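You operate a simulated robot arm through the tools that you are given. There is no shell and no other tool. Be economical: measure what you need, move in short steps, check, and stop when the job is done.

You run a simulated two-armed robot. Do the job below in one go: nothing can be reset, and whatever is moved stays where it is left.

## Task
Take the blue slips and put it on the top of the front desk. Put the yellow slips on the output tray of the black printer. Put one of the toner bottles from the left end of the front desk on the top of the ledger cupboard. Put the blue sponge from the left end of the front desk in the middle blue file tray and the grey sponge on the customer side of counter 21. Put the scrubbing brush on top of the papers on the ledge of the tall cupboard. Put the teal bundle on the top of the small desk away on the teller side of counter 22. Put one of the black cartridges from the top of the ledger cupboard on the top of the safe. Put one of the glasses from the top of the back desk on the left end of the front desk. Fetch the bottle marked "Hand Wash" from the top of the back desk and stand it on the red tray. Open the grey printer front door. Do these in any order. Set down upright: toner bottle, black cartridge, glass, what you pick out.

Only the result counts: the job must be done as asked and must still hold three seconds after the hand-in. Knocking over, shifting, dropping, spilling or breaking anything else fails it.

## Robot
Two 6-joint arms with two-finger parallel grippers on one trunk, on a base that drives. Base frame: it is fixed to the floor where the robot stands at the start and does not move with it; the origin is under the middle of the robot, x ahead of it, y to its left, z up. Readings come in m, rad, newtons and seconds.
The left shoulder is at the start at [0.06, 0.187, 1.047], the right one opposite. With the tool pointing down near the work surface each hand reaches from about 0.26 to 0.62 m from the robot's upright axis, wherever it stands, measured 20 degrees to its own side. Places, roughly: black cartridge [-0.75, 4.75, 0.75]; blue slips [0.5, 0, 0.75]; cleaner bottle, soap dispenser [0.75, 2.25, 0.75]; customer side of counter 21 [-1.2, -3.3, 0.8]; glass (7x7x9 cm) [1, 2.4, 0.8]; grey printer front door [2.5, 0, 0.9]; left end of the front desk [0.9, 0.4, 0.8]; middle blue file tray (25x30 cm) [1.3, 4.72, 0.78]; output tray of the black printer (23x24 cm) [1.34, 2.24, 0.96]; papers (22x30x5 cm) [-3.1, 1.3, 0.8]; red tray [0.5, 2.5, 0.75]; scrubbing brush (17x7x9 cm) [-3.1, 3.6, 0.8]; sponge [1.25, 0.75, 0.75]; teal bundle [-2.25, 2.75, 0.75]; teller side of counter 22 [0.4, -2.7, 0.8]; toner bottle [0.5, 0.5, 0.75]; top of the front desk [2.3, 0.4, 0.8]; top of the ledger cupboard [-0.8, 4.8, 0.8]; top of the safe [-3, 0.4, 1.2]; yellow slips [0.75, 0, 0.75]. Payload 1.57 kg a hand.
The tool frame of a hand sits at the grasp point between the pads (the TCP): z along the fingers, y along the line on which they close. The tips reach 0.03 m beyond it. Largest opening 0.11 m; finger width 0.024, thickness 0.012; the body of the gripper, 0.048 by 0.112 m, starts 0.078 m behind the TCP.
Orientation is that of the tool frame in the base frame, as [roll, pitch, yaw] about the fixed x, y, z axes, in that order (R = Rz(yaw) Ry(pitch) Rx(roll)). With the fingers straight down and closing along the base's y, the tool's x points along the base's -x, its y along +y and its z along -z.

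## Interface
- The arms move only by the tool move_arm. It takes "left_deltas", "right_deltas" or both (then of equal length, played together; a hand with none holds still); each is a list of rows, each a list of 6 numbers: the shift along the tool's x, y, z in m, then the turn, a rotation vector about the tool's x, y, z in rad. In form: [[dx, dy, dz, rx, ry, rz], ...]. A call has 1 to 12 rows; each row shifts and turns the commanded pose from where the row before left it, along the tool's axes as they then stand. "left_fingers" and "right_fingers" are, for a hand that has rows, the closure in counts, from 0 (fully open) to 255 (shut), set as the call begins (left out, the last holds). Each row takes 0.2 s and may step no farther than 0.05 m and 0.15 rad from the row before; otherwise, or with a gripper value out of range, the whole call is refused. A pose out of reach is approached as far as the arm can. The call stops where the force on the tool passes 40 N (or 10 N more than at its start, if that is more) or the arm is blocked; 0.2 s more then pass. The fingers move at their own pace (about 0.153 m/s each) and stop on an object; they squeeze with about 23 N. The grip force told is the motor's: it shows also when the fingers shut on nothing. Time passes only in rows, and 0.2 s behind the last, so rows that do not move let the fingers close. It gives the time, the measured TCP pose, the force on the tool (base axes), the opening and the grip force at its end, in the units of the frame above (readings bear some noise), with the torque about the TCP (base axes, N m) and any sound that the robot's microphone picked up.
- Cameras (640 x 400 px; columns grow to the right, rows downward): "scene" is now at [-0.004, 0.0436, 1.5922]; the picture's right is [0.58, -0.81, 0.00], its down [-0.69, -0.49, -0.54] and it looks along [0.44, 0.31, -0.84] (base axes); focal length 261 px, centre (320, 200). "left" rides on the left gripper at [0.07, -0.016, -0.141] in its tool frame; the picture's right is [0.23, 0.97, 0.00], its down [-0.86, 0.20, -0.48] and it looks along [-0.47, 0.11, 0.88] (tool axes); focal length 222 px, centre (320, 200). "right" rides on the right gripper at [0.07, 0.016, -0.141] in its tool frame; the picture's right is [-0.23, 0.97, 0.00], its down [-0.86, -0.20, -0.48] and it looks along [-0.47, -0.11, 0.88] (tool axes); focal length 222 px, centre (320, 200). There is no depth. A picture from a camera that has moved, and an enlarged one, comes with that camera's place and axes in the base frame and with its lens. The place of the scene camera against the robot may be out by one fixed shift of up to 0.018 m in any direction.
- snapshot(camera): a new picture of that camera. It takes no simulated time.
- raise_lower(by): slides the trunk up (or, below 0, down) by that many m; the arms and the scene camera ride with it, the base frame stays. It gives what a move gives, with no picture.
- drive_base(legs): drives the robot by 1 to 6 legs, each [ahead, left, turn to the left] in m, m and rad, along the robot's own axes; the way and the turn of a leg run together, so that a leg with both is an arc; at most 1.5 m and 3.142 rad a leg. The arms and the cameras ride along, it lands a little off, and it stops where it bumps. It gives what a move gives.
- turn_head(pan, tilt): turns the head with the scene camera to pan (to the left, within 1.501 rad either way) and tilt (down, from -0.506 to 1.204), counted from straight ahead of the robot. It gives what a move gives.
- enlarge(camera, box): a new picture of the part [left, top, right, bottom] of that camera's present view, enlarged. It takes no simulated time.
- sign_off(): hands the job in; it is judged then, once.

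Go step by step. Nothing tells you exact positions but the pictures and the camera data: compare them with the known pose of the tool, close in by small moves and look again before you grip or let go. The budget is 535 turns and 320 pictures, counting those below and the enlarged ones. Unless the task says otherwise, let go and move clear before handing in, and close with one line.

The tools are called after ">>>" by a JSON object that holds its "fn" and its "kwargs". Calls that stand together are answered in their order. move_arm: Moves the arms, as the interface text tells. Its arguments: {"type":"object","properties":{"left_deltas":{"type":"array","items":{"type":"array","items":{"type":"number"}}},"left_fingers":{"type":"number"},"right_deltas":{"type":"array","items":{"type":"array","items":{"type":"number"}}},"right_fingers":{"type":"number"}},"required":[]} The other tools are called the same way: raise_lower (by) slides the trunk up or down; drive_base (legs) drives the base; turn_head (pan, tilt) turns the head that bears the scene camera; snapshot (camera) takes a picture; enlarge (camera, box) takes an enlarged picture of a part of a camera's view; sign_off () hands the job in.

At the start:

```text
t: 0.0
left_eef_pos: [0.3366, 0.3667, 0.987]
left_orientation: [-3.141, 0.0, 3.141]
left_ft_force: [-0.1, 0.3, -0.3]
left_wrist_torque: [0.0, -0.03, 0.02]
left_width: 0.11
left_grasp_force: 0.0
right_eef_pos: [0.3431, 0.0163, 0.9704]
right_orientation: [-3.141, -0.003, -3.14]
right_ft_force: [1.0, -0.1, -0.2]
right_wrist_torque: [-0.01, -0.01, -0.01]
right_width: 0.1099
right_grasp_force: 0.1
trunk travel left (down, up): [-0.675, 0.315]
robot x, y, heading: [-0.0017, -0.0019, -0.004]
head pan, tilt: [0.621, 1.004]
```

scene: 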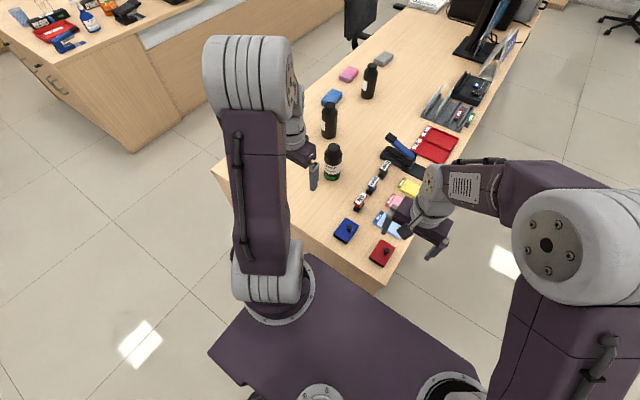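
right: 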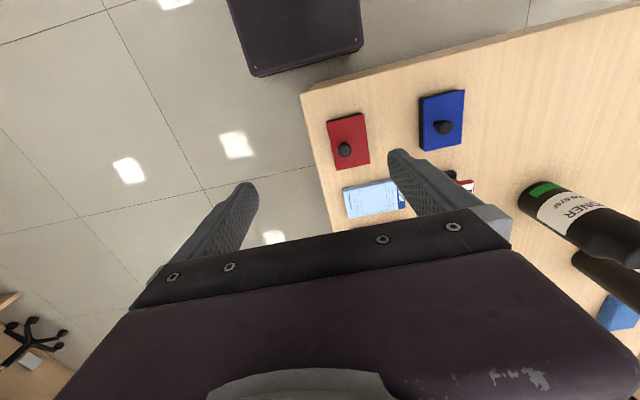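
left: 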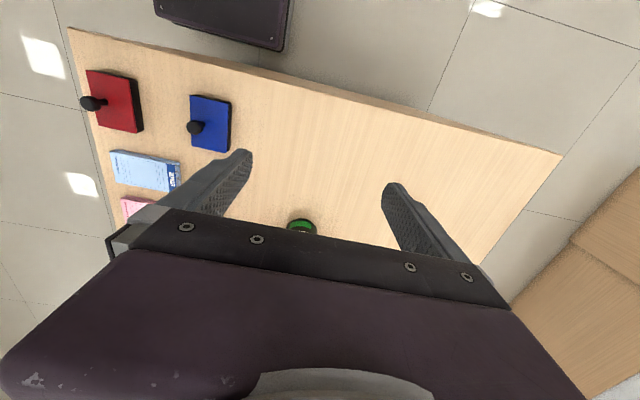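

I see the front desk ahead with stamps, slips, toner bottles and sponges, and the back desk to the left. First I survey the room with the head.

>>> {"fn": "turn_head", "kwargs": {"pan": 0.0, "tilt": 0.6}}

>>> {"fn": "snapshot", "kwargs": {"camera": "scene"}}

>>> {"fn": "turn_head", "kwargs": {"pan": 1.2, "tilt": 0.4}}

>>> {"fn": "snapshot", "kwargs": {"camera": "scene"}}

>>> {"fn": "turn_head", "kwargs": {"pan": -1.4, "tilt": 0.4}}

>>> {"fn": "snapshot", "kwargs": {"camera": "scene"}}

```text
t: 1.0
left_eef_pos: [0.3387, 0.3678, 0.9883]
left_orientation: [-3.141, 0.0, 3.141]
left_ft_force: [0.7, 1.0, 0.0]
left_wrist_torque: [0.03, 0.02, 0.0]
left_width: 0.11
left_grasp_force: 0.0
right_eef_pos: [0.3427, 0.0166, 0.9699]
right_orientation: [-3.141, 0.0, 3.141]
right_ft_force: [0.3, -0.2, 0.1]
right_wrist_torque: [0.0, 0.01, -0.02]
right_width: 0.1099
right_grasp_force: 0.1
trunk travel left (down, up): [-0.675, 0.315]
robot x, y, heading: [0.0031, 0.0008, -0.004]
head pan, tilt: [0.0, 0.6]
```

```text
316 pictures are left
camera scene: at [0.0279, 0.0034, 1.6245], right [0.0, -1.0, 0.0], down [-0.57, 0.0, -0.82], along [0.82, 0.0, -0.57], focal length 261 px, centre (320, 200)
```

scene: 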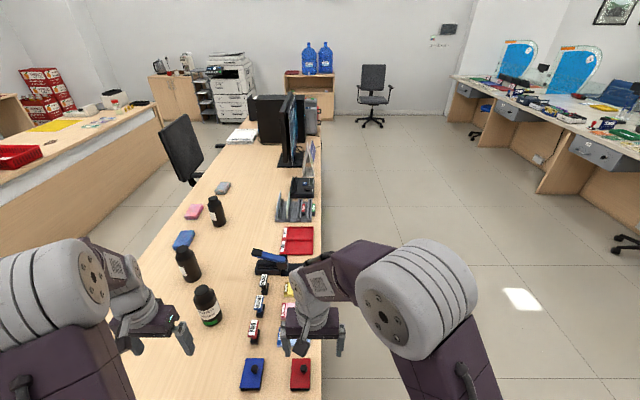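

```text
t: 2.4
left_eef_pos: [0.3382, 0.3667, 0.9888]
left_orientation: [3.141, 0.0, 3.141]
left_ft_force: [0.8, -0.5, -0.1]
left_wrist_torque: [-0.01, 0.01, -0.02]
left_width: 0.1098
left_grasp_force: 0.0
right_eef_pos: [0.3431, 0.0171, 0.9702]
right_orientation: [-3.141, 0.0, -3.141]
right_ft_force: [0.0, 0.0, -1.1]
right_wrist_torque: [-0.01, 0.01, 0.0]
right_width: 0.1101
right_grasp_force: 0.0
trunk travel left (down, up): [-0.675, 0.315]
robot x, y, heading: [-0.0003, -0.0019, -0.001]
head pan, tilt: [1.201, 0.4]
```

```text
315 pictures are left
camera scene: at [-0.0268, 0.0895, 1.6427], right [0.93, -0.36, 0.0], down [-0.14, -0.36, -0.92], along [0.33, 0.86, -0.39], focal length 261 px, centre (320, 200)
```

scene: 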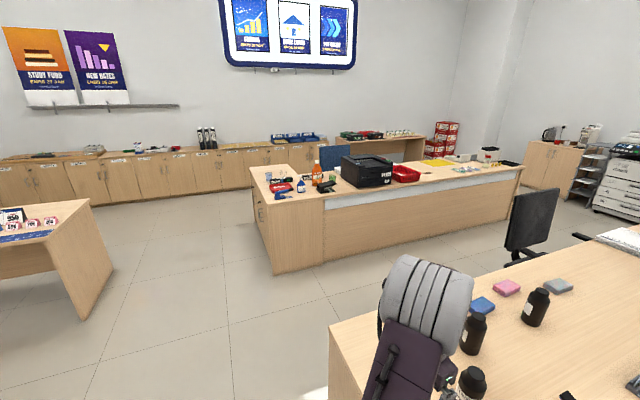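

```text
t: 4.7
left_eef_pos: [0.3367, 0.3668, 0.9886]
left_orientation: [-3.141, -0.002, 3.141]
left_ft_force: [0.3, 0.2, -0.8]
left_wrist_torque: [-0.02, 0.01, 0.01]
left_width: 0.1099
left_grasp_force: 0.0
right_eef_pos: [0.3431, 0.0165, 0.9712]
right_orientation: [3.141, 0.0, 3.14]
right_ft_force: [0.5, -0.4, 0.5]
right_wrist_torque: [0.0, -0.02, -0.03]
right_width: 0.11
right_grasp_force: 0.1
trunk travel left (down, up): [-0.675, 0.315]
robot x, y, heading: [0.0003, 0.0001, 0.004]
head pan, tilt: [-1.4, 0.4]
```

```text
314 pictures are left
camera scene: at [-0.0446, -0.0881, 1.6428], right [-0.99, -0.17, 0.0], down [-0.07, 0.38, -0.92], along [0.16, -0.91, -0.39], focal length 261 px, centre (320, 200)
```

scene: 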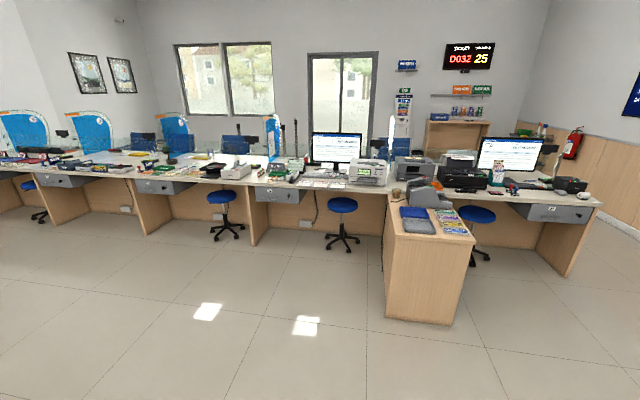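

The layout is clear in outline; I zoom on the front desk far end and the slips.

>>> {"fn": "turn_head", "kwargs": {"pan": 0.0, "tilt": 0.6}}

>>> {"fn": "enlarge", "kwargs": {"camera": "scene", "box": [160, 60, 352, 180]}}

>>> {"fn": "enlarge", "kwargs": {"camera": "scene", "box": [160, 170, 352, 290]}}

```text
t: 6.3
left_eef_pos: [0.3368, 0.3669, 0.9877]
left_orientation: [-3.141, -0.001, -3.141]
left_ft_force: [-0.8, 0.4, 1.0]
left_wrist_torque: [-0.01, -0.01, 0.01]
left_width: 0.11
left_grasp_force: 0.0
right_eef_pos: [0.3449, 0.0164, 0.9712]
right_orientation: [3.139, 0.001, 3.141]
right_ft_force: [0.4, 0.1, 0.5]
right_wrist_torque: [-0.02, -0.03, -0.03]
right_width: 0.1098
right_grasp_force: 0.1
trunk travel left (down, up): [-0.675, 0.315]
robot x, y, heading: [-0.0005, -0.0009, 0.003]
head pan, tilt: [0.0, 0.6]
```

```text
3.33 times, centred on (256, 120) of scene
camera zoom: at [0.028, 0.0031, 1.6245], right [0.0, -1.0, 0.0], down [-0.56, 0.0, -0.83], along [0.83, 0.0, -0.56], focal length 871 px, centre (533, 467)
```

zoom: 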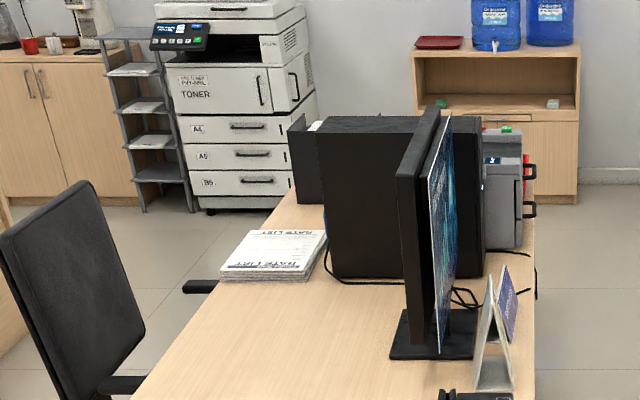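

```text
3.33 times, centred on (256, 230) of scene
camera zoom: at [0.028, 0.0031, 1.6245], right [0.0, -1.0, 0.0], down [-0.56, 0.0, -0.83], along [0.83, 0.0, -0.56], focal length 871 px, centre (533, 100)
```

zoom: 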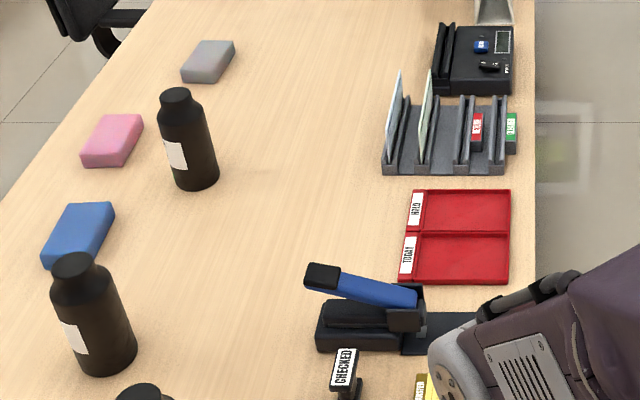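

I zoom the wrist cameras on the blue slips to size the gaps around them.

>>> {"fn": "turn_head", "kwargs": {"pan": 0.0, "tilt": 1.15}}

>>> {"fn": "move_arm", "kwargs": {"right_deltas": [[0, -0.05, -0.03, 0, 0, 0], [0, -0.05, -0.03, 0, 0, 0], [0, -0.05, -0.03, 0, 0, 0], [0, -0.05, -0.0, 0, 0, 0]]}}

>>> {"fn": "enlarge", "kwargs": {"camera": "scene", "box": [190, 60, 446, 220]}}

>>> {"fn": "snapshot", "kwargs": {"camera": "scene"}}

```text
t: 7.2
left_eef_pos: [0.3378, 0.3677, 0.9893]
left_orientation: [3.141, 0.001, 3.139]
left_ft_force: [0.6, -0.6, 0.1]
left_wrist_torque: [0.02, -0.01, -0.02]
left_width: 0.11
left_grasp_force: 0.0
right_eef_pos: [0.3428, 0.0165, 0.9712]
right_orientation: [-3.141, 0.0, 3.141]
right_ft_force: [-0.3, 0.2, 0.7]
right_wrist_torque: [0.02, 0.0, 0.03]
right_width: 0.1099
right_grasp_force: 0.1
trunk travel left (down, up): [-0.675, 0.315]
robot x, y, heading: [-0.0031, 0.0008, -0.001]
head pan, tilt: [0.0, 1.15]
```

```text
refused: row 1 steps farther than a row can; nothing moved
```

```text
2.50 times, centred on (318, 140) of scene
camera zoom: at [-0.0007, 0.0032, 1.5828], right [0.0, -1.0, 0.0], down [-0.91, 0.0, -0.41], along [0.41, 0.0, -0.91], focal length 653 px, centre (325, 350)
```

zoom: 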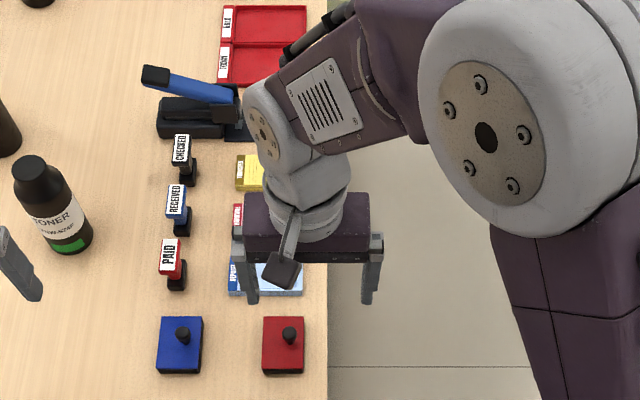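

```text
310 pictures are left
camera scene: at [-0.0007, 0.0032, 1.5828], right [0.0, -1.0, 0.0], down [-0.91, 0.0, -0.41], along [0.41, 0.0, -0.91], focal length 261 px, centre (320, 200)
```

scene: 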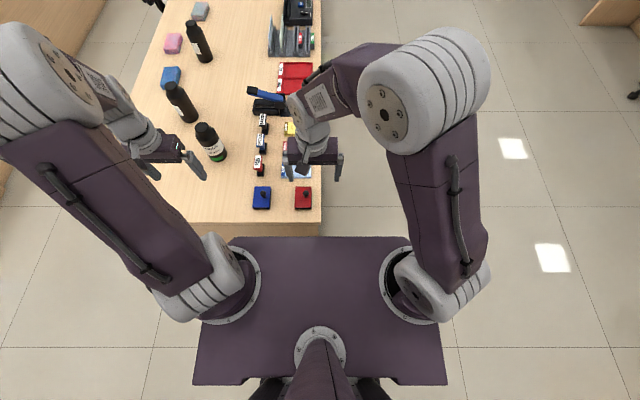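

Moving the right hand aside to see the slips fully.

>>> {"fn": "move_arm", "kwargs": {"right_deltas": [[0, -0.04, -0.02, 0, 0, 0], [0, -0.04, -0.02, 0, 0, 0], [0, -0.04, -0.02, 0, 0, 0], [0, -0.04, -0.0, 0, 0, 0]]}}

>>> {"fn": "enlarge", "kwargs": {"camera": "scene", "box": [230, 100, 358, 220]}}

>>> {"fn": "snapshot", "kwargs": {"camera": "right"}}

```text
t: 8.2
left_eef_pos: [0.3362, 0.3653, 0.9885]
left_orientation: [3.139, 0.0, -3.141]
left_ft_force: [-0.1, -0.1, 0.0]
left_wrist_torque: [0.04, -0.01, -0.02]
left_width: 0.1105
left_grasp_force: 0.1
right_eef_pos: [0.3422, -0.1457, 1.0332]
right_orientation: [3.14, 0.001, 3.141]
right_ft_force: [0.2, -1.0, -0.2]
right_wrist_torque: [0.03, 0.01, 0.01]
right_width: 0.11
right_grasp_force: 0.1
trunk travel left (down, up): [-0.675, 0.315]
robot x, y, heading: [-0.0014, 0.0026, -0.004]
head pan, tilt: [0.0, 1.15]
```

```text
3.33 times, centred on (294, 160) of scene
camera zoom: at [-0.0009, 0.0015, 1.5828], right [0.0, -1.0, 0.0], down [-0.91, 0.0, -0.41], along [0.41, 0.0, -0.91], focal length 871 px, centre (407, 333)
```

zoom: 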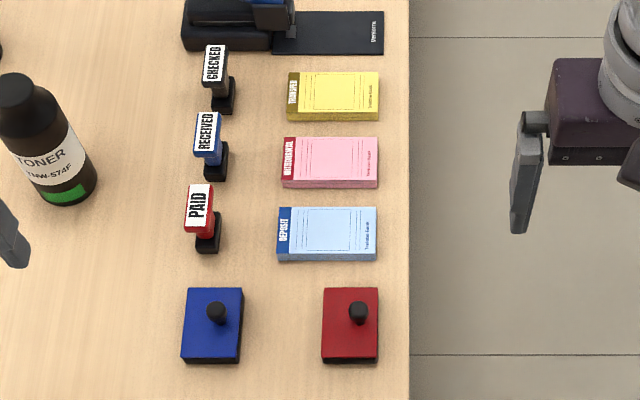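

```text
308 pictures are left
camera right: at [0.2728, -0.1307, 1.1747], right [0.23, 0.97, 0.0], down [0.86, -0.2, 0.48], along [0.47, -0.11, -0.88], focal length 222 px, centre (320, 200)
```

right: 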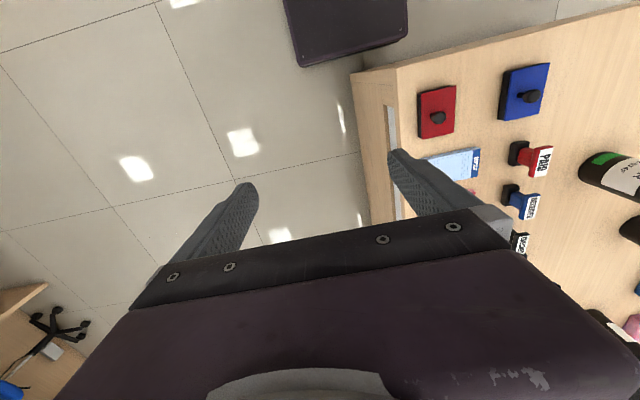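

The slips lie at about x 0.49 (blue) and 0.675 (yellow), y 0.087, tops near 0.77. I'll stand on the −y side of the desk, facing it, so both hands reach with the default closing direction.

>>> {"fn": "drive_base", "kwargs": {"legs": [[0, -0.45, 0], [0, 0, 1.5708], [0, -0.58, 0]]}}

>>> {"fn": "snapshot", "kwargs": {"camera": "scene"}}

```text
t: 17.6
left_eef_pos: [0.2174, -0.123, 0.9885]
left_orientation: [3.141, 0.001, -1.584]
left_ft_force: [0.4, 0.1, -0.3]
left_wrist_torque: [-0.01, -0.03, -0.02]
left_width: 0.11
left_grasp_force: 0.2
right_eef_pos: [0.7284, -0.1251, 1.0336]
right_orientation: [-3.141, -0.001, -1.583]
right_ft_force: [0.6, -0.2, -0.9]
right_wrist_torque: [0.01, -0.01, 0.01]
right_width: 0.11
right_grasp_force: 0.1
trunk travel left (down, up): [-0.675, 0.315]
robot x, y, heading: [0.5789, -0.4625, 1.556]
head pan, tilt: [0.0, 1.15]
```

```text
307 pictures are left
camera scene: at [0.5789, -0.4621, 1.5828], right [1.0, -0.01, 0.0], down [-0.01, -0.91, -0.41], along [0.01, 0.41, -0.91], focal length 261 px, centre (320, 200)
```

scene: 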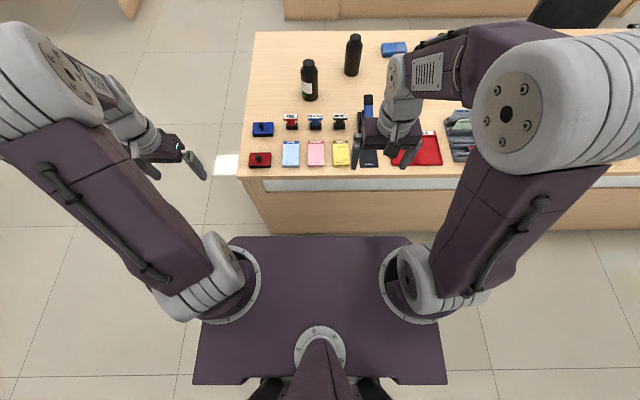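

Slips are ahead; drive 8 cm closer, then bring the left hand above the blue slips and check.

>>> {"fn": "drive_base", "kwargs": {"legs": [[0.08, 0, 0.0148]]}}

>>> {"fn": "move_arm", "kwargs": {"left_deltas": [[-0.02, -0.045, 0, 0, 0, 0], [-0.02, -0.045, 0, 0, 0, 0], [-0.02, -0.045, 0, 0, 0, 0], [-0.02, -0.045, 0, 0, 0, 0], [-0.02, -0.045, 0, 0, 0, 0], [-0.03, -0.039, 0.0, 0, 0, 0], [0, 0, 0.045, 0, 0, 0], [0, 0, 0.045, 0, 0, 0]], "left_fingers": 58}}

>>> {"fn": "snapshot", "kwargs": {"camera": "left"}}

>>> {"fn": "enlarge", "kwargs": {"camera": "scene", "box": [230, 100, 390, 200]}}

```text
t: 18.7
left_eef_pos: [0.2128, -0.0485, 0.9887]
left_orientation: [-3.141, -0.001, -1.57]
left_ft_force: [-0.6, 0.1, 0.1]
left_wrist_torque: [-0.02, 0.02, 0.01]
left_width: 0.1102
left_grasp_force: 0.1
right_eef_pos: [0.7233, -0.0416, 1.0327]
right_orientation: [-3.141, -0.001, -1.571]
right_ft_force: [0.0, -0.1, 0.0]
right_wrist_torque: [-0.02, 0.02, -0.04]
right_width: 0.1101
right_grasp_force: 0.0
trunk travel left (down, up): [-0.675, 0.315]
robot x, y, heading: [0.5807, -0.384, 1.576]
head pan, tilt: [0.0, 1.15]
```

```text
t: 20.5
left_eef_pos: [0.4745, 0.0818, 0.8979]
left_orientation: [3.141, -0.001, -1.569]
left_ft_force: [0.5, 0.5, -0.7]
left_wrist_torque: [-0.02, 0.0, 0.0]
left_width: 0.085
left_grasp_force: 0.0
right_eef_pos: [0.7238, -0.0411, 1.0327]
right_orientation: [3.141, -0.002, -1.568]
right_ft_force: [0.0, 0.9, 0.2]
right_wrist_torque: [-0.02, -0.01, 0.01]
right_width: 0.11
right_grasp_force: 0.1
trunk travel left (down, up): [-0.675, 0.315]
robot x, y, heading: [0.5809, -0.3822, 1.572]
head pan, tilt: [0.0, 1.15]
```

```text
306 pictures are left
camera left: at [0.4928, 0.0136, 1.041], right [-0.97, -0.23, 0.0], down [-0.2, 0.86, 0.48], along [-0.11, 0.46, -0.88], focal length 222 px, centre (320, 200)
```

left: 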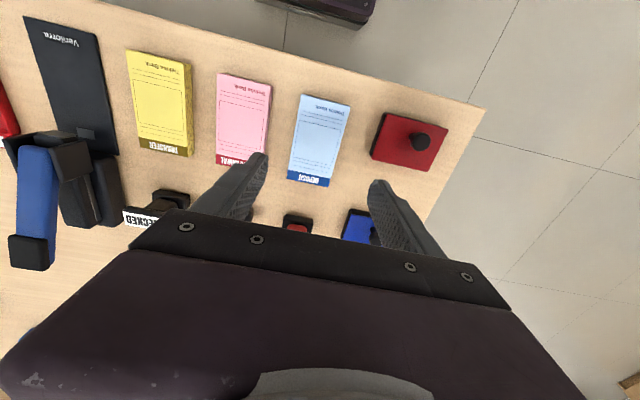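

```text
4.00 times, centred on (310, 150) of scene
camera zoom: at [0.5798, -0.3801, 1.5828], right [1.0, 0.0, 0.0], down [0.0, -0.91, -0.41], along [0.0, 0.41, -0.91], focal length 1045 px, centre (360, 400)
```

zoom: 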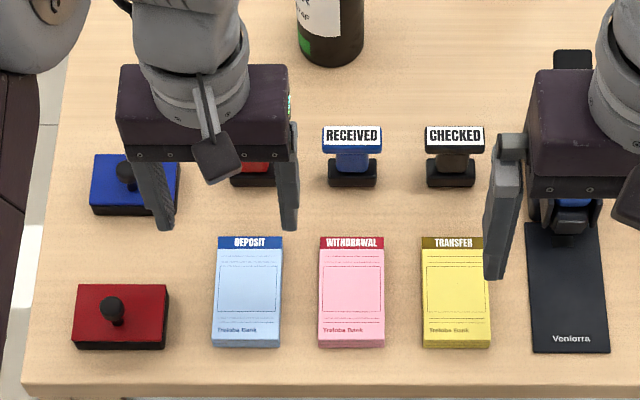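

Wrist camera puts the blue slips at about (0.478, 0.075); the scene camera reads ~1.5 cm too far. I descend to finger tips at 0.765 and look.

>>> {"fn": "move_arm", "kwargs": {"left_deltas": [[0.005, -0.0035, 0.04, 0, 0, 0], [0, 0, 0.04, 0, 0, 0], [0, 0, 0.02, 0, 0, 0]]}}

>>> {"fn": "snapshot", "kwargs": {"camera": "left"}}

>>> {"fn": "enlarge", "kwargs": {"camera": "scene", "box": [230, 100, 390, 200]}}

```text
t: 21.3
left_eef_pos: [0.4794, 0.0781, 0.7971]
left_orientation: [3.141, 0.001, -1.57]
left_ft_force: [-1.0, -0.3, -1.4]
left_wrist_torque: [-0.01, -0.03, 0.0]
left_width: 0.085
left_grasp_force: 0.0
right_eef_pos: [0.7241, -0.0418, 1.0332]
right_orientation: [3.141, -0.001, -1.569]
right_ft_force: [-0.7, 0.1, 0.3]
right_wrist_torque: [0.0, -0.03, 0.01]
right_width: 0.1099
right_grasp_force: 0.1
trunk travel left (down, up): [-0.675, 0.315]
robot x, y, heading: [0.5777, -0.3871, 1.571]
head pan, tilt: [0.0, 1.15]
```

```text
304 pictures are left
camera left: at [0.497, 0.008, 0.9396], right [-0.97, -0.23, 0.0], down [-0.2, 0.85, 0.48], along [-0.11, 0.47, -0.88], focal length 222 px, centre (320, 200)
```

left: 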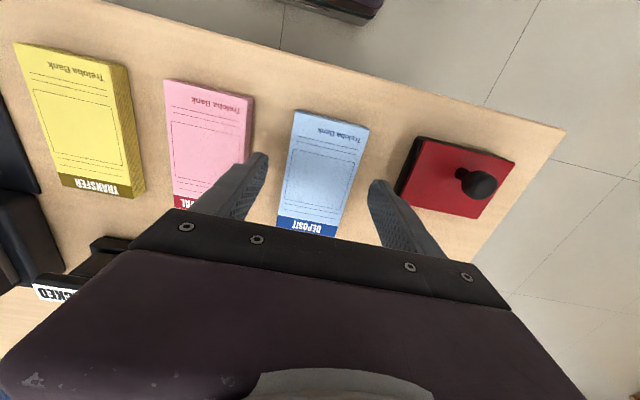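

```text
4.00 times, centred on (310, 150) of scene
camera zoom: at [0.5798, -0.3818, 1.5828], right [1.0, 0.0, 0.0], down [0.0, -0.91, -0.41], along [0.0, 0.41, -0.91], focal length 1045 px, centre (360, 400)
```

zoom: 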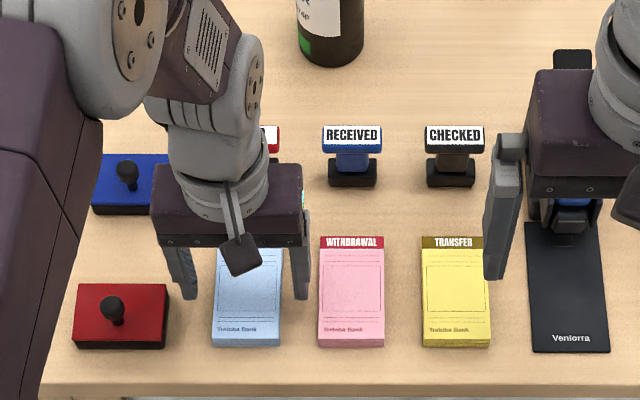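

Aligned. Descend another centimetre and close.

>>> {"fn": "move_arm", "kwargs": {"left_deltas": [[0, 0, 0.008, 0, 0, 0], [0, 0, 0.004, 0, 0, 0]]}}

>>> {"fn": "move_arm", "kwargs": {"left_deltas": [[0, 0, 0, 0, 0, 0], [0, 0, 0, 0, 0, 0], [0, 0, 0, 0, 0, 0]], "left_fingers": 255}}

>>> {"fn": "snapshot", "kwargs": {"camera": "left"}}

```text
t: 21.9
left_eef_pos: [0.4792, 0.0771, 0.7864]
left_orientation: [3.141, -0.001, -1.569]
left_ft_force: [-0.3, -0.1, -0.2]
left_wrist_torque: [-0.01, -0.01, -0.01]
left_width: 0.085
left_grasp_force: 0.2
right_eef_pos: [0.7227, -0.0411, 1.0328]
right_orientation: [3.14, -0.001, -1.57]
right_ft_force: [0.7, -0.4, 0.2]
right_wrist_torque: [0.02, 0.02, 0.0]
right_width: 0.11
right_grasp_force: 0.1
trunk travel left (down, up): [-0.675, 0.315]
robot x, y, heading: [0.5817, -0.387, 1.572]
head pan, tilt: [0.0, 1.15]
```

```text
t: 22.7
left_eef_pos: [0.479, 0.0778, 0.7853]
left_orientation: [3.141, 0.0, -1.569]
left_ft_force: [0.5, -0.5, 0.2]
left_wrist_torque: [0.02, 0.0, -0.04]
left_width: 0.0573
left_grasp_force: 22.9
right_eef_pos: [0.7237, -0.0417, 1.0334]
right_orientation: [3.142, 0.0, -1.57]
right_ft_force: [0.3, 0.0, 0.0]
right_wrist_torque: [0.01, -0.04, 0.0]
right_width: 0.1098
right_grasp_force: 0.1
trunk travel left (down, up): [-0.675, 0.315]
robot x, y, heading: [0.5771, -0.3853, 1.57]
head pan, tilt: [0.0, 1.15]
```

```text
302 pictures are left
camera left: at [0.497, 0.0082, 0.9283], right [-0.97, -0.23, 0.0], down [-0.2, 0.85, 0.48], along [-0.11, 0.47, -0.88], focal length 222 px, centre (320, 200)
```

left: 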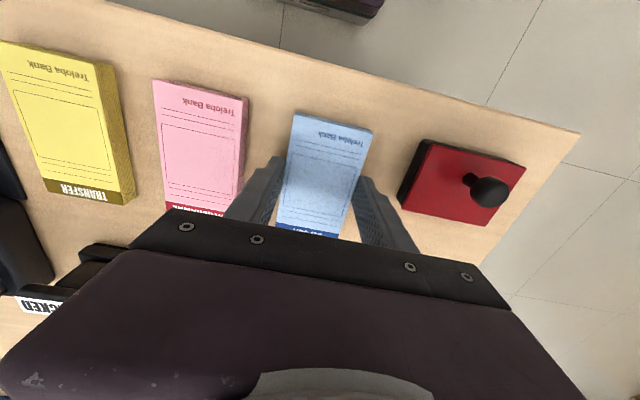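

Blue slips gripped. Lift them, and bring the right hand above the yellow slips.

>>> {"fn": "move_arm", "kwargs": {"left_deltas": [[0, 0, -0.04, 0, 0, 0], [0, 0, -0.045, 0, 0, 0], [0, 0, -0.045, 0, 0, 0], [0, 0.03, -0.035, 0, 0, 0], [0, 0.04, -0.02, 0, 0, 0]]}}

>>> {"fn": "move_arm", "kwargs": {"right_deltas": [[-0.03, 0.015, 0.03, 0, 0, 0], [-0.03, 0.015, 0.03, 0, 0, 0], [-0.03, 0.015, 0.03, 0, 0, 0], [-0.028, 0.015, 0.03, 0, 0, 0], [0, 0, 0.04, 0, 0, 0], [0, 0, 0.04, 0, 0, 0]], "right_fingers": 58}}

>>> {"fn": "snapshot", "kwargs": {"camera": "right"}}

```text
t: 23.9
left_eef_pos: [0.4064, 0.0754, 0.9739]
left_orientation: [-3.141, 0.0, -1.57]
left_ft_force: [-0.5, 0.1, -1.0]
left_wrist_torque: [0.03, -0.02, 0.01]
left_width: 0.0572
left_grasp_force: 23.4
right_eef_pos: [0.7222, -0.0418, 1.0334]
right_orientation: [-3.14, 0.0, -1.569]
right_ft_force: [0.2, -0.6, -0.8]
right_wrist_torque: [0.02, -0.02, 0.01]
right_width: 0.1098
right_grasp_force: 0.0
trunk travel left (down, up): [-0.675, 0.315]
robot x, y, heading: [0.5806, -0.3821, 1.573]
head pan, tilt: [0.0, 1.15]
```

```text
t: 25.3
left_eef_pos: [0.4073, 0.077, 0.9722]
left_orientation: [3.141, -0.002, -1.569]
left_ft_force: [-0.2, 0.1, -0.9]
left_wrist_torque: [-0.02, 0.01, 0.02]
left_width: 0.0572
left_grasp_force: 22.7
right_eef_pos: [0.6607, 0.0775, 0.8303]
right_orientation: [3.141, -0.001, -1.569]
right_ft_force: [0.7, 0.7, -0.1]
right_wrist_torque: [-0.04, 0.0, 0.0]
right_width: 0.0849
right_grasp_force: 0.1
trunk travel left (down, up): [-0.675, 0.315]
robot x, y, heading: [0.5826, -0.3832, 1.571]
head pan, tilt: [0.0, 1.15]
```

```text
301 pictures are left
camera right: at [0.645, 0.0059, 0.9729], right [-0.97, 0.23, 0.0], down [0.2, 0.86, 0.48], along [0.11, 0.47, -0.88], focal length 222 px, centre (320, 200)
```

right: 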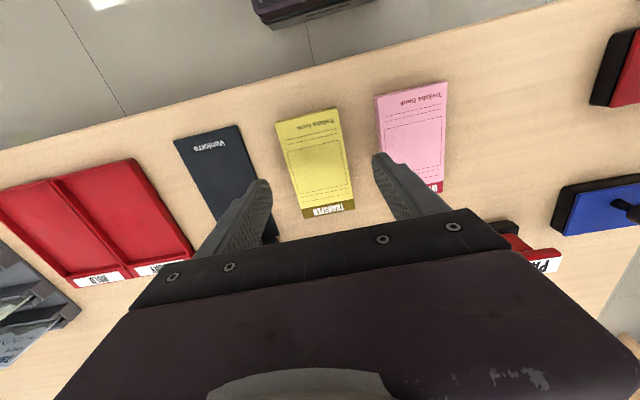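

Centre offset is a few mm; narrow the opening slightly, descend and grip the yellow slips.

>>> {"fn": "move_arm", "kwargs": {"right_deltas": [[0.002, -0.0045, 0.0, 0, 0, 0], [0, 0, 0.02, 0, 0, 0], [0, 0, 0.018, 0, 0, 0], [0, 0, 0.006, 0, 0, 0]], "right_fingers": 76}}

>>> {"fn": "move_arm", "kwargs": {"right_deltas": [[0, 0, 0, 0, 0, 0], [0, 0, 0, 0, 0, 0], [0, 0, 0, 0, 0, 0]], "right_fingers": 255}}

>>> {"fn": "snapshot", "kwargs": {"camera": "right"}}

```text
t: 26.3
left_eef_pos: [0.4062, 0.0745, 0.9742]
left_orientation: [3.141, 0.0, -1.571]
left_ft_force: [-0.3, 0.0, 0.1]
left_wrist_torque: [-0.01, 0.03, 0.0]
left_width: 0.0572
left_grasp_force: 23.1
right_eef_pos: [0.6667, 0.0768, 0.7897]
right_orientation: [3.141, -0.001, -1.567]
right_ft_force: [-0.9, 1.1, 0.1]
right_wrist_torque: [0.0, 0.0, -0.01]
right_width: 0.077
right_grasp_force: 0.1
trunk travel left (down, up): [-0.675, 0.315]
robot x, y, heading: [0.5801, -0.3881, 1.575]
head pan, tilt: [0.0, 1.15]
```

```text
t: 27.1
left_eef_pos: [0.4079, 0.0744, 0.9737]
left_orientation: [3.141, -0.001, -1.57]
left_ft_force: [0.3, 0.0, -1.7]
left_wrist_torque: [0.0, -0.02, 0.03]
left_width: 0.0571
left_grasp_force: 23.2
right_eef_pos: [0.6666, 0.0757, 0.79]
right_orientation: [-3.14, -0.001, -1.568]
right_ft_force: [0.3, 0.7, 0.9]
right_wrist_torque: [0.15, 0.06, 0.01]
right_width: 0.0573
right_grasp_force: 23.2
trunk travel left (down, up): [-0.675, 0.315]
robot x, y, heading: [0.5804, -0.3856, 1.573]
head pan, tilt: [0.0, 1.15]
```

```text
300 pictures are left
camera right: at [0.6514, 0.0036, 0.9309], right [-0.97, 0.23, 0.0], down [0.2, 0.86, 0.48], along [0.11, 0.47, -0.88], focal length 222 px, centre (320, 200)
```

right: 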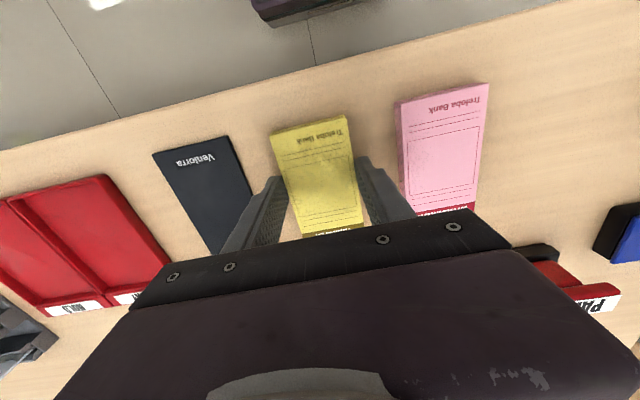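

Yellow gripped too. Lift, tuck both hands back and drive along the desk to view its far half and the grey printer.

>>> {"fn": "move_arm", "kwargs": {"right_deltas": [[0, 0, -0.045, 0, 0, 0], [0, 0, -0.045, 0, 0, 0], [0, 0, -0.045, 0, 0, 0], [0.02, 0, -0.04, 0, 0, 0], [0.03, -0.03, -0.02, 0, 0, 0], [0.03, -0.03, -0.02, 0, 0, 0]], "left_deltas": [[0, 0, 0, 0, 0, 0], [0, 0, 0, 0, 0, 0], [0, 0, 0, 0, 0, 0], [0.03, 0, 0, 0, 0, 0], [0.03, 0, 0, 0, 0, 0], [0.03, 0, 0, 0, 0, 0]]}}

>>> {"fn": "drive_base", "kwargs": {"legs": [[-0.25, 0, 0], [0, -1.4, 0]]}}

>>> {"fn": "turn_head", "kwargs": {"pan": -0.2, "tilt": 0.8}}

>>> {"fn": "snapshot", "kwargs": {"camera": "scene"}}

```text
t: 28.5
left_eef_pos: [0.4105, -0.0164, 0.9729]
left_orientation: [3.14, 0.001, -1.57]
left_ft_force: [1.0, -1.0, -0.4]
left_wrist_torque: [0.02, 0.02, -0.01]
left_width: 0.0572
left_grasp_force: 23.1
right_eef_pos: [0.7317, -0.0109, 1.0057]
right_orientation: [-3.141, 0.003, -1.568]
right_ft_force: [0.1, -0.8, -0.4]
right_wrist_torque: [0.01, 0.0, 0.0]
right_width: 0.0574
right_grasp_force: 22.7
trunk travel left (down, up): [-0.675, 0.315]
robot x, y, heading: [0.5795, -0.3841, 1.568]
head pan, tilt: [0.0, 1.15]
```

```text
t: 36.9
left_eef_pos: [1.7973, -0.256, 0.9714]
left_orientation: [3.141, -0.001, -1.549]
left_ft_force: [-0.3, 0.0, -0.6]
left_wrist_torque: [-0.01, -0.01, -0.01]
left_width: 0.0574
left_grasp_force: 23.4
right_eef_pos: [2.1173, -0.2432, 1.0045]
right_orientation: [3.14, 0.0, -1.545]
right_ft_force: [0.1, 0.6, -0.6]
right_wrist_torque: [-0.03, -0.01, -0.02]
right_width: 0.0575
right_grasp_force: 23.6
trunk travel left (down, up): [-0.675, 0.315]
robot x, y, heading: [1.9739, -0.6198, 1.594]
head pan, tilt: [0.0, 1.15]
```

```text
t: 37.7
left_eef_pos: [1.797, -0.2564, 0.9723]
left_orientation: [-3.141, 0.0, -1.546]
left_ft_force: [0.5, 1.2, -1.4]
left_wrist_torque: [-0.05, -0.02, 0.0]
left_width: 0.0571
left_grasp_force: 22.5
right_eef_pos: [2.1174, -0.2438, 1.0034]
right_orientation: [3.141, 0.001, -1.546]
right_ft_force: [-0.6, -0.2, 0.0]
right_wrist_torque: [-0.02, 0.0, 0.02]
right_width: 0.0574
right_grasp_force: 23.4
trunk travel left (down, up): [-0.675, 0.315]
robot x, y, heading: [1.972, -0.6215, 1.595]
head pan, tilt: [-0.201, 0.799]
```

```text
299 pictures are left
camera scene: at [1.9897, -0.5997, 1.6076], right [0.98, -0.18, 0.0], down [-0.13, -0.71, -0.7], along [0.12, 0.69, -0.72], focal length 261 px, centre (320, 200)
```

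scene: 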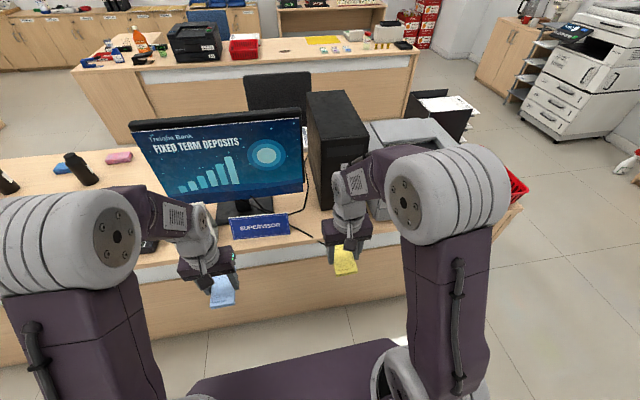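

I zoom in on the strip of desk right of the "Supervisor" sign, a candidate spot for the blue slips.

>>> {"fn": "enlarge", "kwargs": {"camera": "scene", "box": [230, 150, 390, 250]}}

>>> {"fn": "enlarge", "kwargs": {"camera": "scene", "box": [340, 90, 540, 215]}}

```text
4.00 times, centred on (310, 200) of scene
camera zoom: at [1.9897, -0.5997, 1.6076], right [0.98, -0.18, 0.0], down [-0.13, -0.71, -0.7], along [0.12, 0.69, -0.72], focal length 1045 px, centre (360, 200)
```

zoom: 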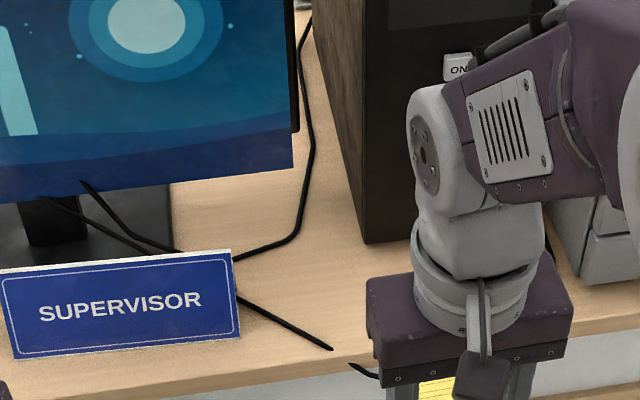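

```text
3.20 times, centred on (440, 152) of scene
camera zoom: at [1.9897, -0.5997, 1.6076], right [0.98, -0.18, 0.0], down [-0.13, -0.71, -0.7], along [0.12, 0.69, -0.72], focal length 836 px, centre (-64, 352)
```

zoom: 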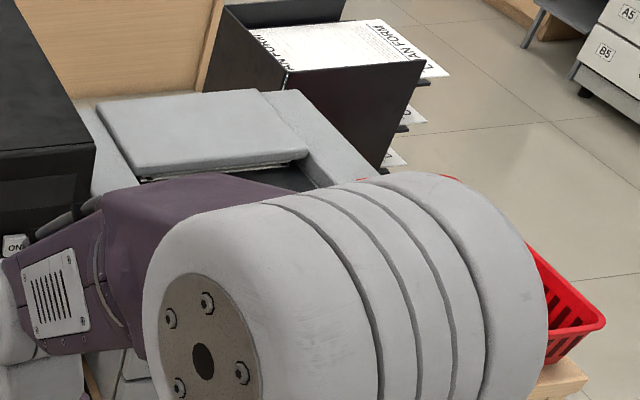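

The strip there is cluttered with cables, so I'll place the blue slips from the other side. Drive round the left end of the desk into the corridor.

>>> {"fn": "drive_base", "kwargs": {"legs": [[0, 0, -0.024], [0, 1.5, 0], [0, 0.8, 0], [1.5, 0, 0], [0.4, 0, 0], [0, 0, -1.57]]}}

>>> {"fn": "turn_head", "kwargs": {"pan": 0.0, "tilt": 0.5}}

>>> {"fn": "snapshot", "kwargs": {"camera": "scene"}}

```text
t: 62.4
left_eef_pos: [-0.0242, 1.3971, 0.9715]
left_orientation: [-3.141, 0.0, -3.132]
left_ft_force: [-0.5, 0.1, -0.5]
left_wrist_torque: [-0.01, 0.02, 0.01]
left_width: 0.0576
left_grasp_force: 23.0
right_eef_pos: [-0.0174, 1.0765, 1.0025]
right_orientation: [-3.141, 0.0, -3.132]
right_ft_force: [0.5, 0.3, -0.7]
right_wrist_torque: [-0.02, 0.02, 0.02]
right_width: 0.0573
right_grasp_force: 23.0
trunk travel left (down, up): [-0.675, 0.315]
robot x, y, heading: [-0.3922, 1.2225, 0.008]
head pan, tilt: [-0.201, 0.799]
```

```text
t: 63.2
left_eef_pos: [-0.0248, 1.3981, 0.9733]
left_orientation: [3.141, 0.0, -3.131]
left_ft_force: [0.4, 0.0, -1.5]
left_wrist_torque: [-0.02, 0.01, 0.0]
left_width: 0.0572
left_grasp_force: 23.2
right_eef_pos: [-0.0155, 1.0758, 1.0032]
right_orientation: [3.141, 0.001, -3.132]
right_ft_force: [0.2, -0.7, -0.9]
right_wrist_torque: [0.0, 0.02, -0.01]
right_width: 0.057
right_grasp_force: 22.6
trunk travel left (down, up): [-0.675, 0.315]
robot x, y, heading: [-0.396, 1.2253, 0.008]
head pan, tilt: [0.0, 0.499]
```

```text
296 pictures are left
camera scene: at [-0.3626, 1.2273, 1.6335], right [0.01, -1.0, 0.0], down [-0.48, 0.0, -0.88], along [0.88, 0.01, -0.48], focal length 261 px, centre (320, 200)
```

scene: 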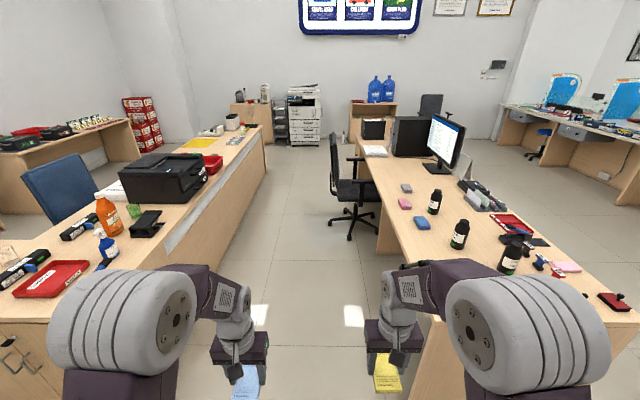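

The corridor is clear; a chair stands at about (2.1, 0.85). I drive up to x≈1.5 facing the front desk and look.

>>> {"fn": "drive_base", "kwargs": {"legs": [[1.5, 0.04, 0], [0.4, 0, 0], [0, 0, -1.57]]}}

>>> {"fn": "turn_head", "kwargs": {"pan": 0.4, "tilt": 0.9}}

>>> {"fn": "snapshot", "kwargs": {"camera": "scene"}}

```text
refused: leg 1 is longer than a leg can be; nothing moved
```

```text
t: 64.1
left_eef_pos: [-0.0245, 1.3982, 0.9703]
left_orientation: [3.141, 0.001, -3.133]
left_ft_force: [-0.4, -0.6, -0.6]
left_wrist_torque: [-0.02, 0.01, 0.05]
left_width: 0.0575
left_grasp_force: 22.9
right_eef_pos: [-0.0166, 1.0755, 1.0039]
right_orientation: [3.141, 0.001, -3.133]
right_ft_force: [0.1, -0.7, -0.9]
right_wrist_torque: [0.01, 0.01, -0.02]
right_width: 0.0573
right_grasp_force: 23.2
trunk travel left (down, up): [-0.675, 0.315]
robot x, y, heading: [-0.3931, 1.2256, 0.011]
head pan, tilt: [0.4, 0.901]
```

```text
295 pictures are left
camera scene: at [-0.3842, 1.2565, 1.5998], right [0.4, -0.92, 0.0], down [-0.72, -0.31, -0.62], along [0.57, 0.25, -0.78], focal length 261 px, centre (320, 200)
```

scene: 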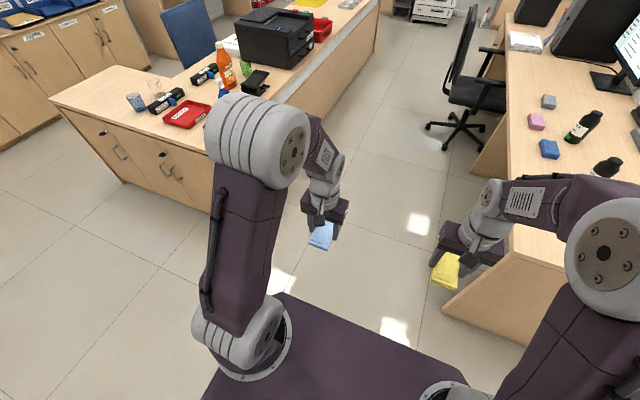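

>>> {"fn": "drive_base", "kwargs": {"legs": [[1.45, 0.03, 0], [0.4, 0, 0], [0, 0, -1.57]]}}

>>> {"fn": "snapshot", "kwargs": {"camera": "scene"}}

```text
t: 77.4
left_eef_pos: [1.679, 0.9304, 0.9732]
left_orientation: [-3.141, -0.001, 1.61]
left_ft_force: [-0.3, -0.4, -1.2]
left_wrist_torque: [0.02, -0.01, -0.01]
left_width: 0.0573
left_grasp_force: 22.9
right_eef_pos: [1.3597, 0.9119, 1.0048]
right_orientation: [-3.141, 0.0, 1.611]
right_ft_force: [0.0, 0.0, -1.3]
right_wrist_torque: [0.04, -0.01, 0.02]
right_width: 0.0572
right_grasp_force: 23.0
trunk travel left (down, up): [-0.675, 0.315]
robot x, y, heading: [1.4979, 1.2922, -1.532]
head pan, tilt: [0.4, 0.901]
```

```text
294 pictures are left
camera scene: at [1.5246, 1.2876, 1.5997], right [-0.91, -0.43, 0.0], down [-0.33, 0.71, -0.62], along [0.26, -0.56, -0.78], focal length 261 px, centre (320, 200)
```

scene: 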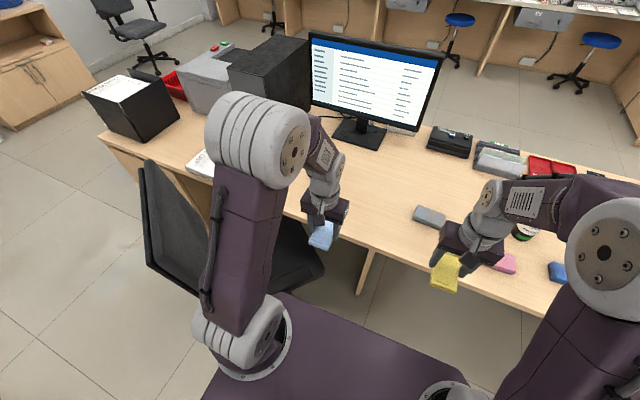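

I'll stand a bit to the right (clear of the chair), move nearer the desk and place the blue slips at about (1.78, 0.63).

>>> {"fn": "drive_base", "kwargs": {"legs": [[0.0, -0.05, -0.038], [0.18, 0, 0]]}}

>>> {"fn": "move_arm", "kwargs": {"left_deltas": [[0, 0.04, 0, 0, 0, 0], [0, 0.04, 0, 0, 0, 0], [0, 0.04, 0, 0, 0, 0], [-0.03, 0.03, 0, 0, 0, 0], [-0.04, 0, 0, 0, 0, 0], [-0.04, 0, 0, 0, 0, 0], [0, 0, 0.04, 0, 0, 0], [0, 0, 0.04, 0, 0, 0]]}}

>>> {"fn": "snapshot", "kwargs": {"camera": "left"}}

>>> {"fn": "snapshot", "kwargs": {"camera": "scene"}}

```text
t: 79.4
left_eef_pos: [1.614, 0.7432, 0.9731]
left_orientation: [3.141, -0.001, 1.568]
left_ft_force: [0.5, -0.1, -1.7]
left_wrist_torque: [0.01, 0.02, 0.0]
left_width: 0.0574
left_grasp_force: 23.0
right_eef_pos: [1.2925, 0.7377, 1.0051]
right_orientation: [-3.142, 0.0, 1.571]
right_ft_force: [0.5, -0.4, -0.7]
right_wrist_torque: [0.03, 0.0, 0.0]
right_width: 0.0573
right_grasp_force: 22.8
trunk travel left (down, up): [-0.675, 0.315]
robot x, y, heading: [1.4465, 1.112, -1.574]
head pan, tilt: [0.4, 0.901]
```

```text
t: 81.2
left_eef_pos: [1.7638, 0.6328, 0.892]
left_orientation: [-3.14, -0.001, 1.569]
left_ft_force: [-0.4, -0.7, -0.8]
left_wrist_torque: [-0.02, 0.0, 0.03]
left_width: 0.0572
left_grasp_force: 22.9
right_eef_pos: [1.2931, 0.7374, 1.0041]
right_orientation: [-3.141, -0.001, 1.571]
right_ft_force: [0.5, -0.3, -0.2]
right_wrist_torque: [0.0, 0.0, 0.0]
right_width: 0.0574
right_grasp_force: 23.1
trunk travel left (down, up): [-0.675, 0.315]
robot x, y, heading: [1.4443, 1.1131, -1.573]
head pan, tilt: [0.4, 0.901]
```

```text
293 pictures are left
camera left: at [1.7492, 0.7019, 1.034], right [0.97, 0.23, 0.0], down [0.2, -0.86, 0.48], along [0.11, -0.47, -0.88], focal length 222 px, centre (320, 200)
```

left: 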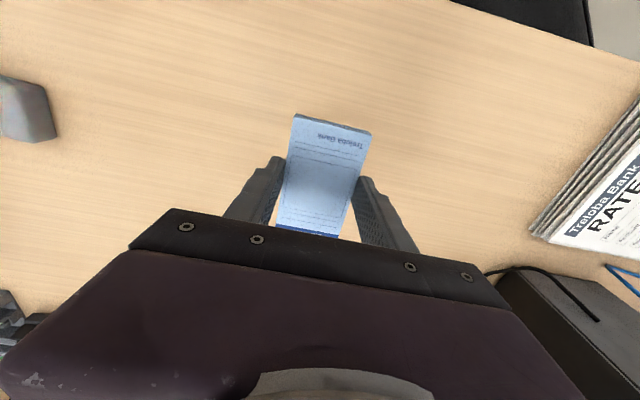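

```text
292 pictures are left
camera scene: at [1.4738, 1.1048, 1.5998], right [-0.92, -0.39, 0.0], down [-0.3, 0.72, -0.62], along [0.24, -0.57, -0.78], focal length 261 px, centre (320, 200)
```

scene: 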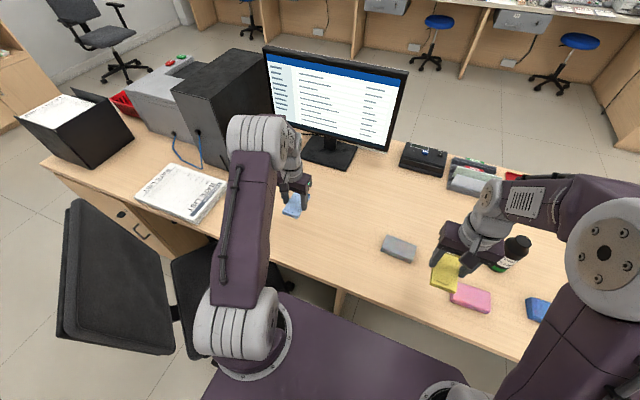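

Clear desk below. Shift 6 cm further along, lower to 0.79 and release.

>>> {"fn": "move_arm", "kwargs": {"left_deltas": [[0, 0.035, 0.02, 0, 0, 0], [0, 0.035, 0.02, 0, 0, 0], [0, 0, 0.03, 0, 0, 0], [0, 0, 0.025, 0, 0, 0], [0, 0, 0.008, 0, 0, 0]]}}

>>> {"fn": "snapshot", "kwargs": {"camera": "left"}}

```text
t: 82.4
left_eef_pos: [1.8344, 0.6333, 0.7889]
left_orientation: [3.142, 0.001, 1.566]
left_ft_force: [0.3, 0.8, -1.7]
left_wrist_torque: [0.0, 0.01, -0.01]
left_width: 0.0573
left_grasp_force: 23.1
right_eef_pos: [1.2926, 0.7373, 1.0049]
right_orientation: [3.141, 0.0, 1.571]
right_ft_force: [-0.1, -0.4, 0.0]
right_wrist_torque: [0.02, 0.02, 0.01]
right_width: 0.0573
right_grasp_force: 23.1
trunk travel left (down, up): [-0.675, 0.315]
robot x, y, heading: [1.4487, 1.1117, -1.576]
head pan, tilt: [0.4, 0.901]
```

```text
291 pictures are left
camera left: at [1.819, 0.7032, 0.9305], right [0.97, 0.23, 0.0], down [0.2, -0.86, 0.48], along [0.11, -0.47, -0.88], focal length 222 px, centre (320, 200)
```

left: 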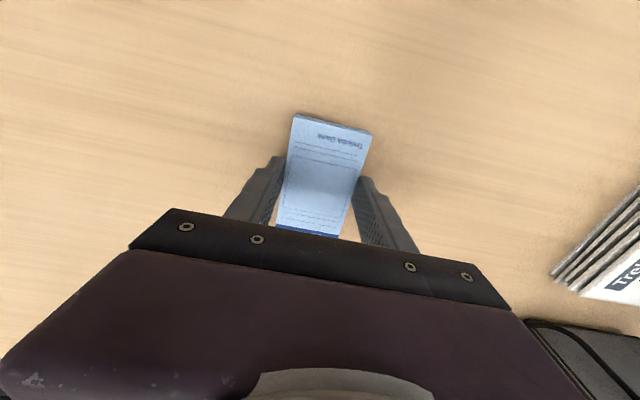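

Touching or within 3 mm; lower 3 mm, release and rise.

>>> {"fn": "move_arm", "kwargs": {"left_deltas": [[0, 0, 0.003, 0, 0, 0]]}}

>>> {"fn": "move_arm", "kwargs": {"left_deltas": [[0, 0, 0, 0, 0, 0], [0, 0, 0, 0, 0, 0], [0, 0, -0.02, 0, 0, 0], [0, 0, -0.04, 0, 0, 0], [0, 0, -0.045, 0, 0, 0], [0, 0, -0.045, 0, 0, 0], [0.04, 0, -0.02, 0, 0, 0], [0.03, -0.04, 0, 0, 0, 0], [0.03, -0.04, 0, 0, 0, 0], [0, -0.04, 0, 0, 0, 0]], "left_fingers": 58}}

>>> {"fn": "snapshot", "kwargs": {"camera": "left"}}

```text
t: 82.8
left_eef_pos: [1.8334, 0.6321, 0.7857]
left_orientation: [3.139, 0.0, 1.568]
left_ft_force: [0.2, 1.0, 6.9]
left_wrist_torque: [0.09, 0.12, -0.01]
left_width: 0.0574
left_grasp_force: 22.8
right_eef_pos: [1.2924, 0.7379, 1.004]
right_orientation: [3.141, 0.0, 1.571]
right_ft_force: [0.5, -0.3, -0.8]
right_wrist_torque: [0.01, -0.01, 0.0]
right_width: 0.0572
right_grasp_force: 23.4
trunk travel left (down, up): [-0.675, 0.315]
robot x, y, heading: [1.4418, 1.1116, -1.569]
head pan, tilt: [0.4, 0.901]
```

```text
t: 85.0
left_eef_pos: [1.7129, 0.7337, 0.9532]
left_orientation: [3.14, 0.001, 1.571]
left_ft_force: [-0.2, 0.6, -1.4]
left_wrist_torque: [0.02, -0.04, -0.03]
left_width: 0.0851
left_grasp_force: 0.0
right_eef_pos: [1.2907, 0.7376, 1.0039]
right_orientation: [-3.141, -0.002, 1.571]
right_ft_force: [-0.1, 0.1, -2.4]
right_wrist_torque: [0.01, -0.02, 0.01]
right_width: 0.0571
right_grasp_force: 23.5
trunk travel left (down, up): [-0.675, 0.315]
robot x, y, heading: [1.4426, 1.1143, -1.57]
head pan, tilt: [0.4, 0.901]
```

```text
290 pictures are left
camera left: at [1.6978, 0.804, 1.0947], right [0.97, 0.23, 0.0], down [0.2, -0.86, 0.48], along [0.11, -0.47, -0.88], focal length 222 px, centre (320, 200)
```

left: 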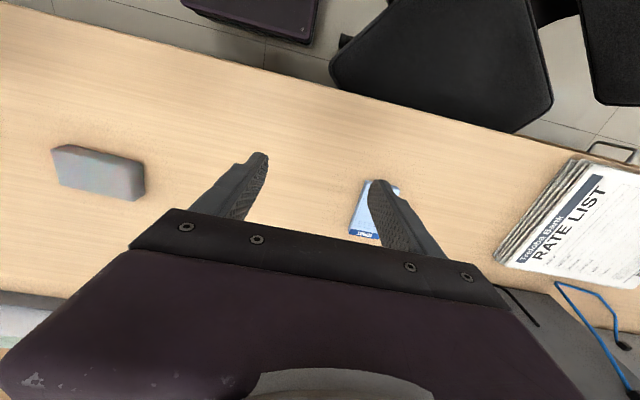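

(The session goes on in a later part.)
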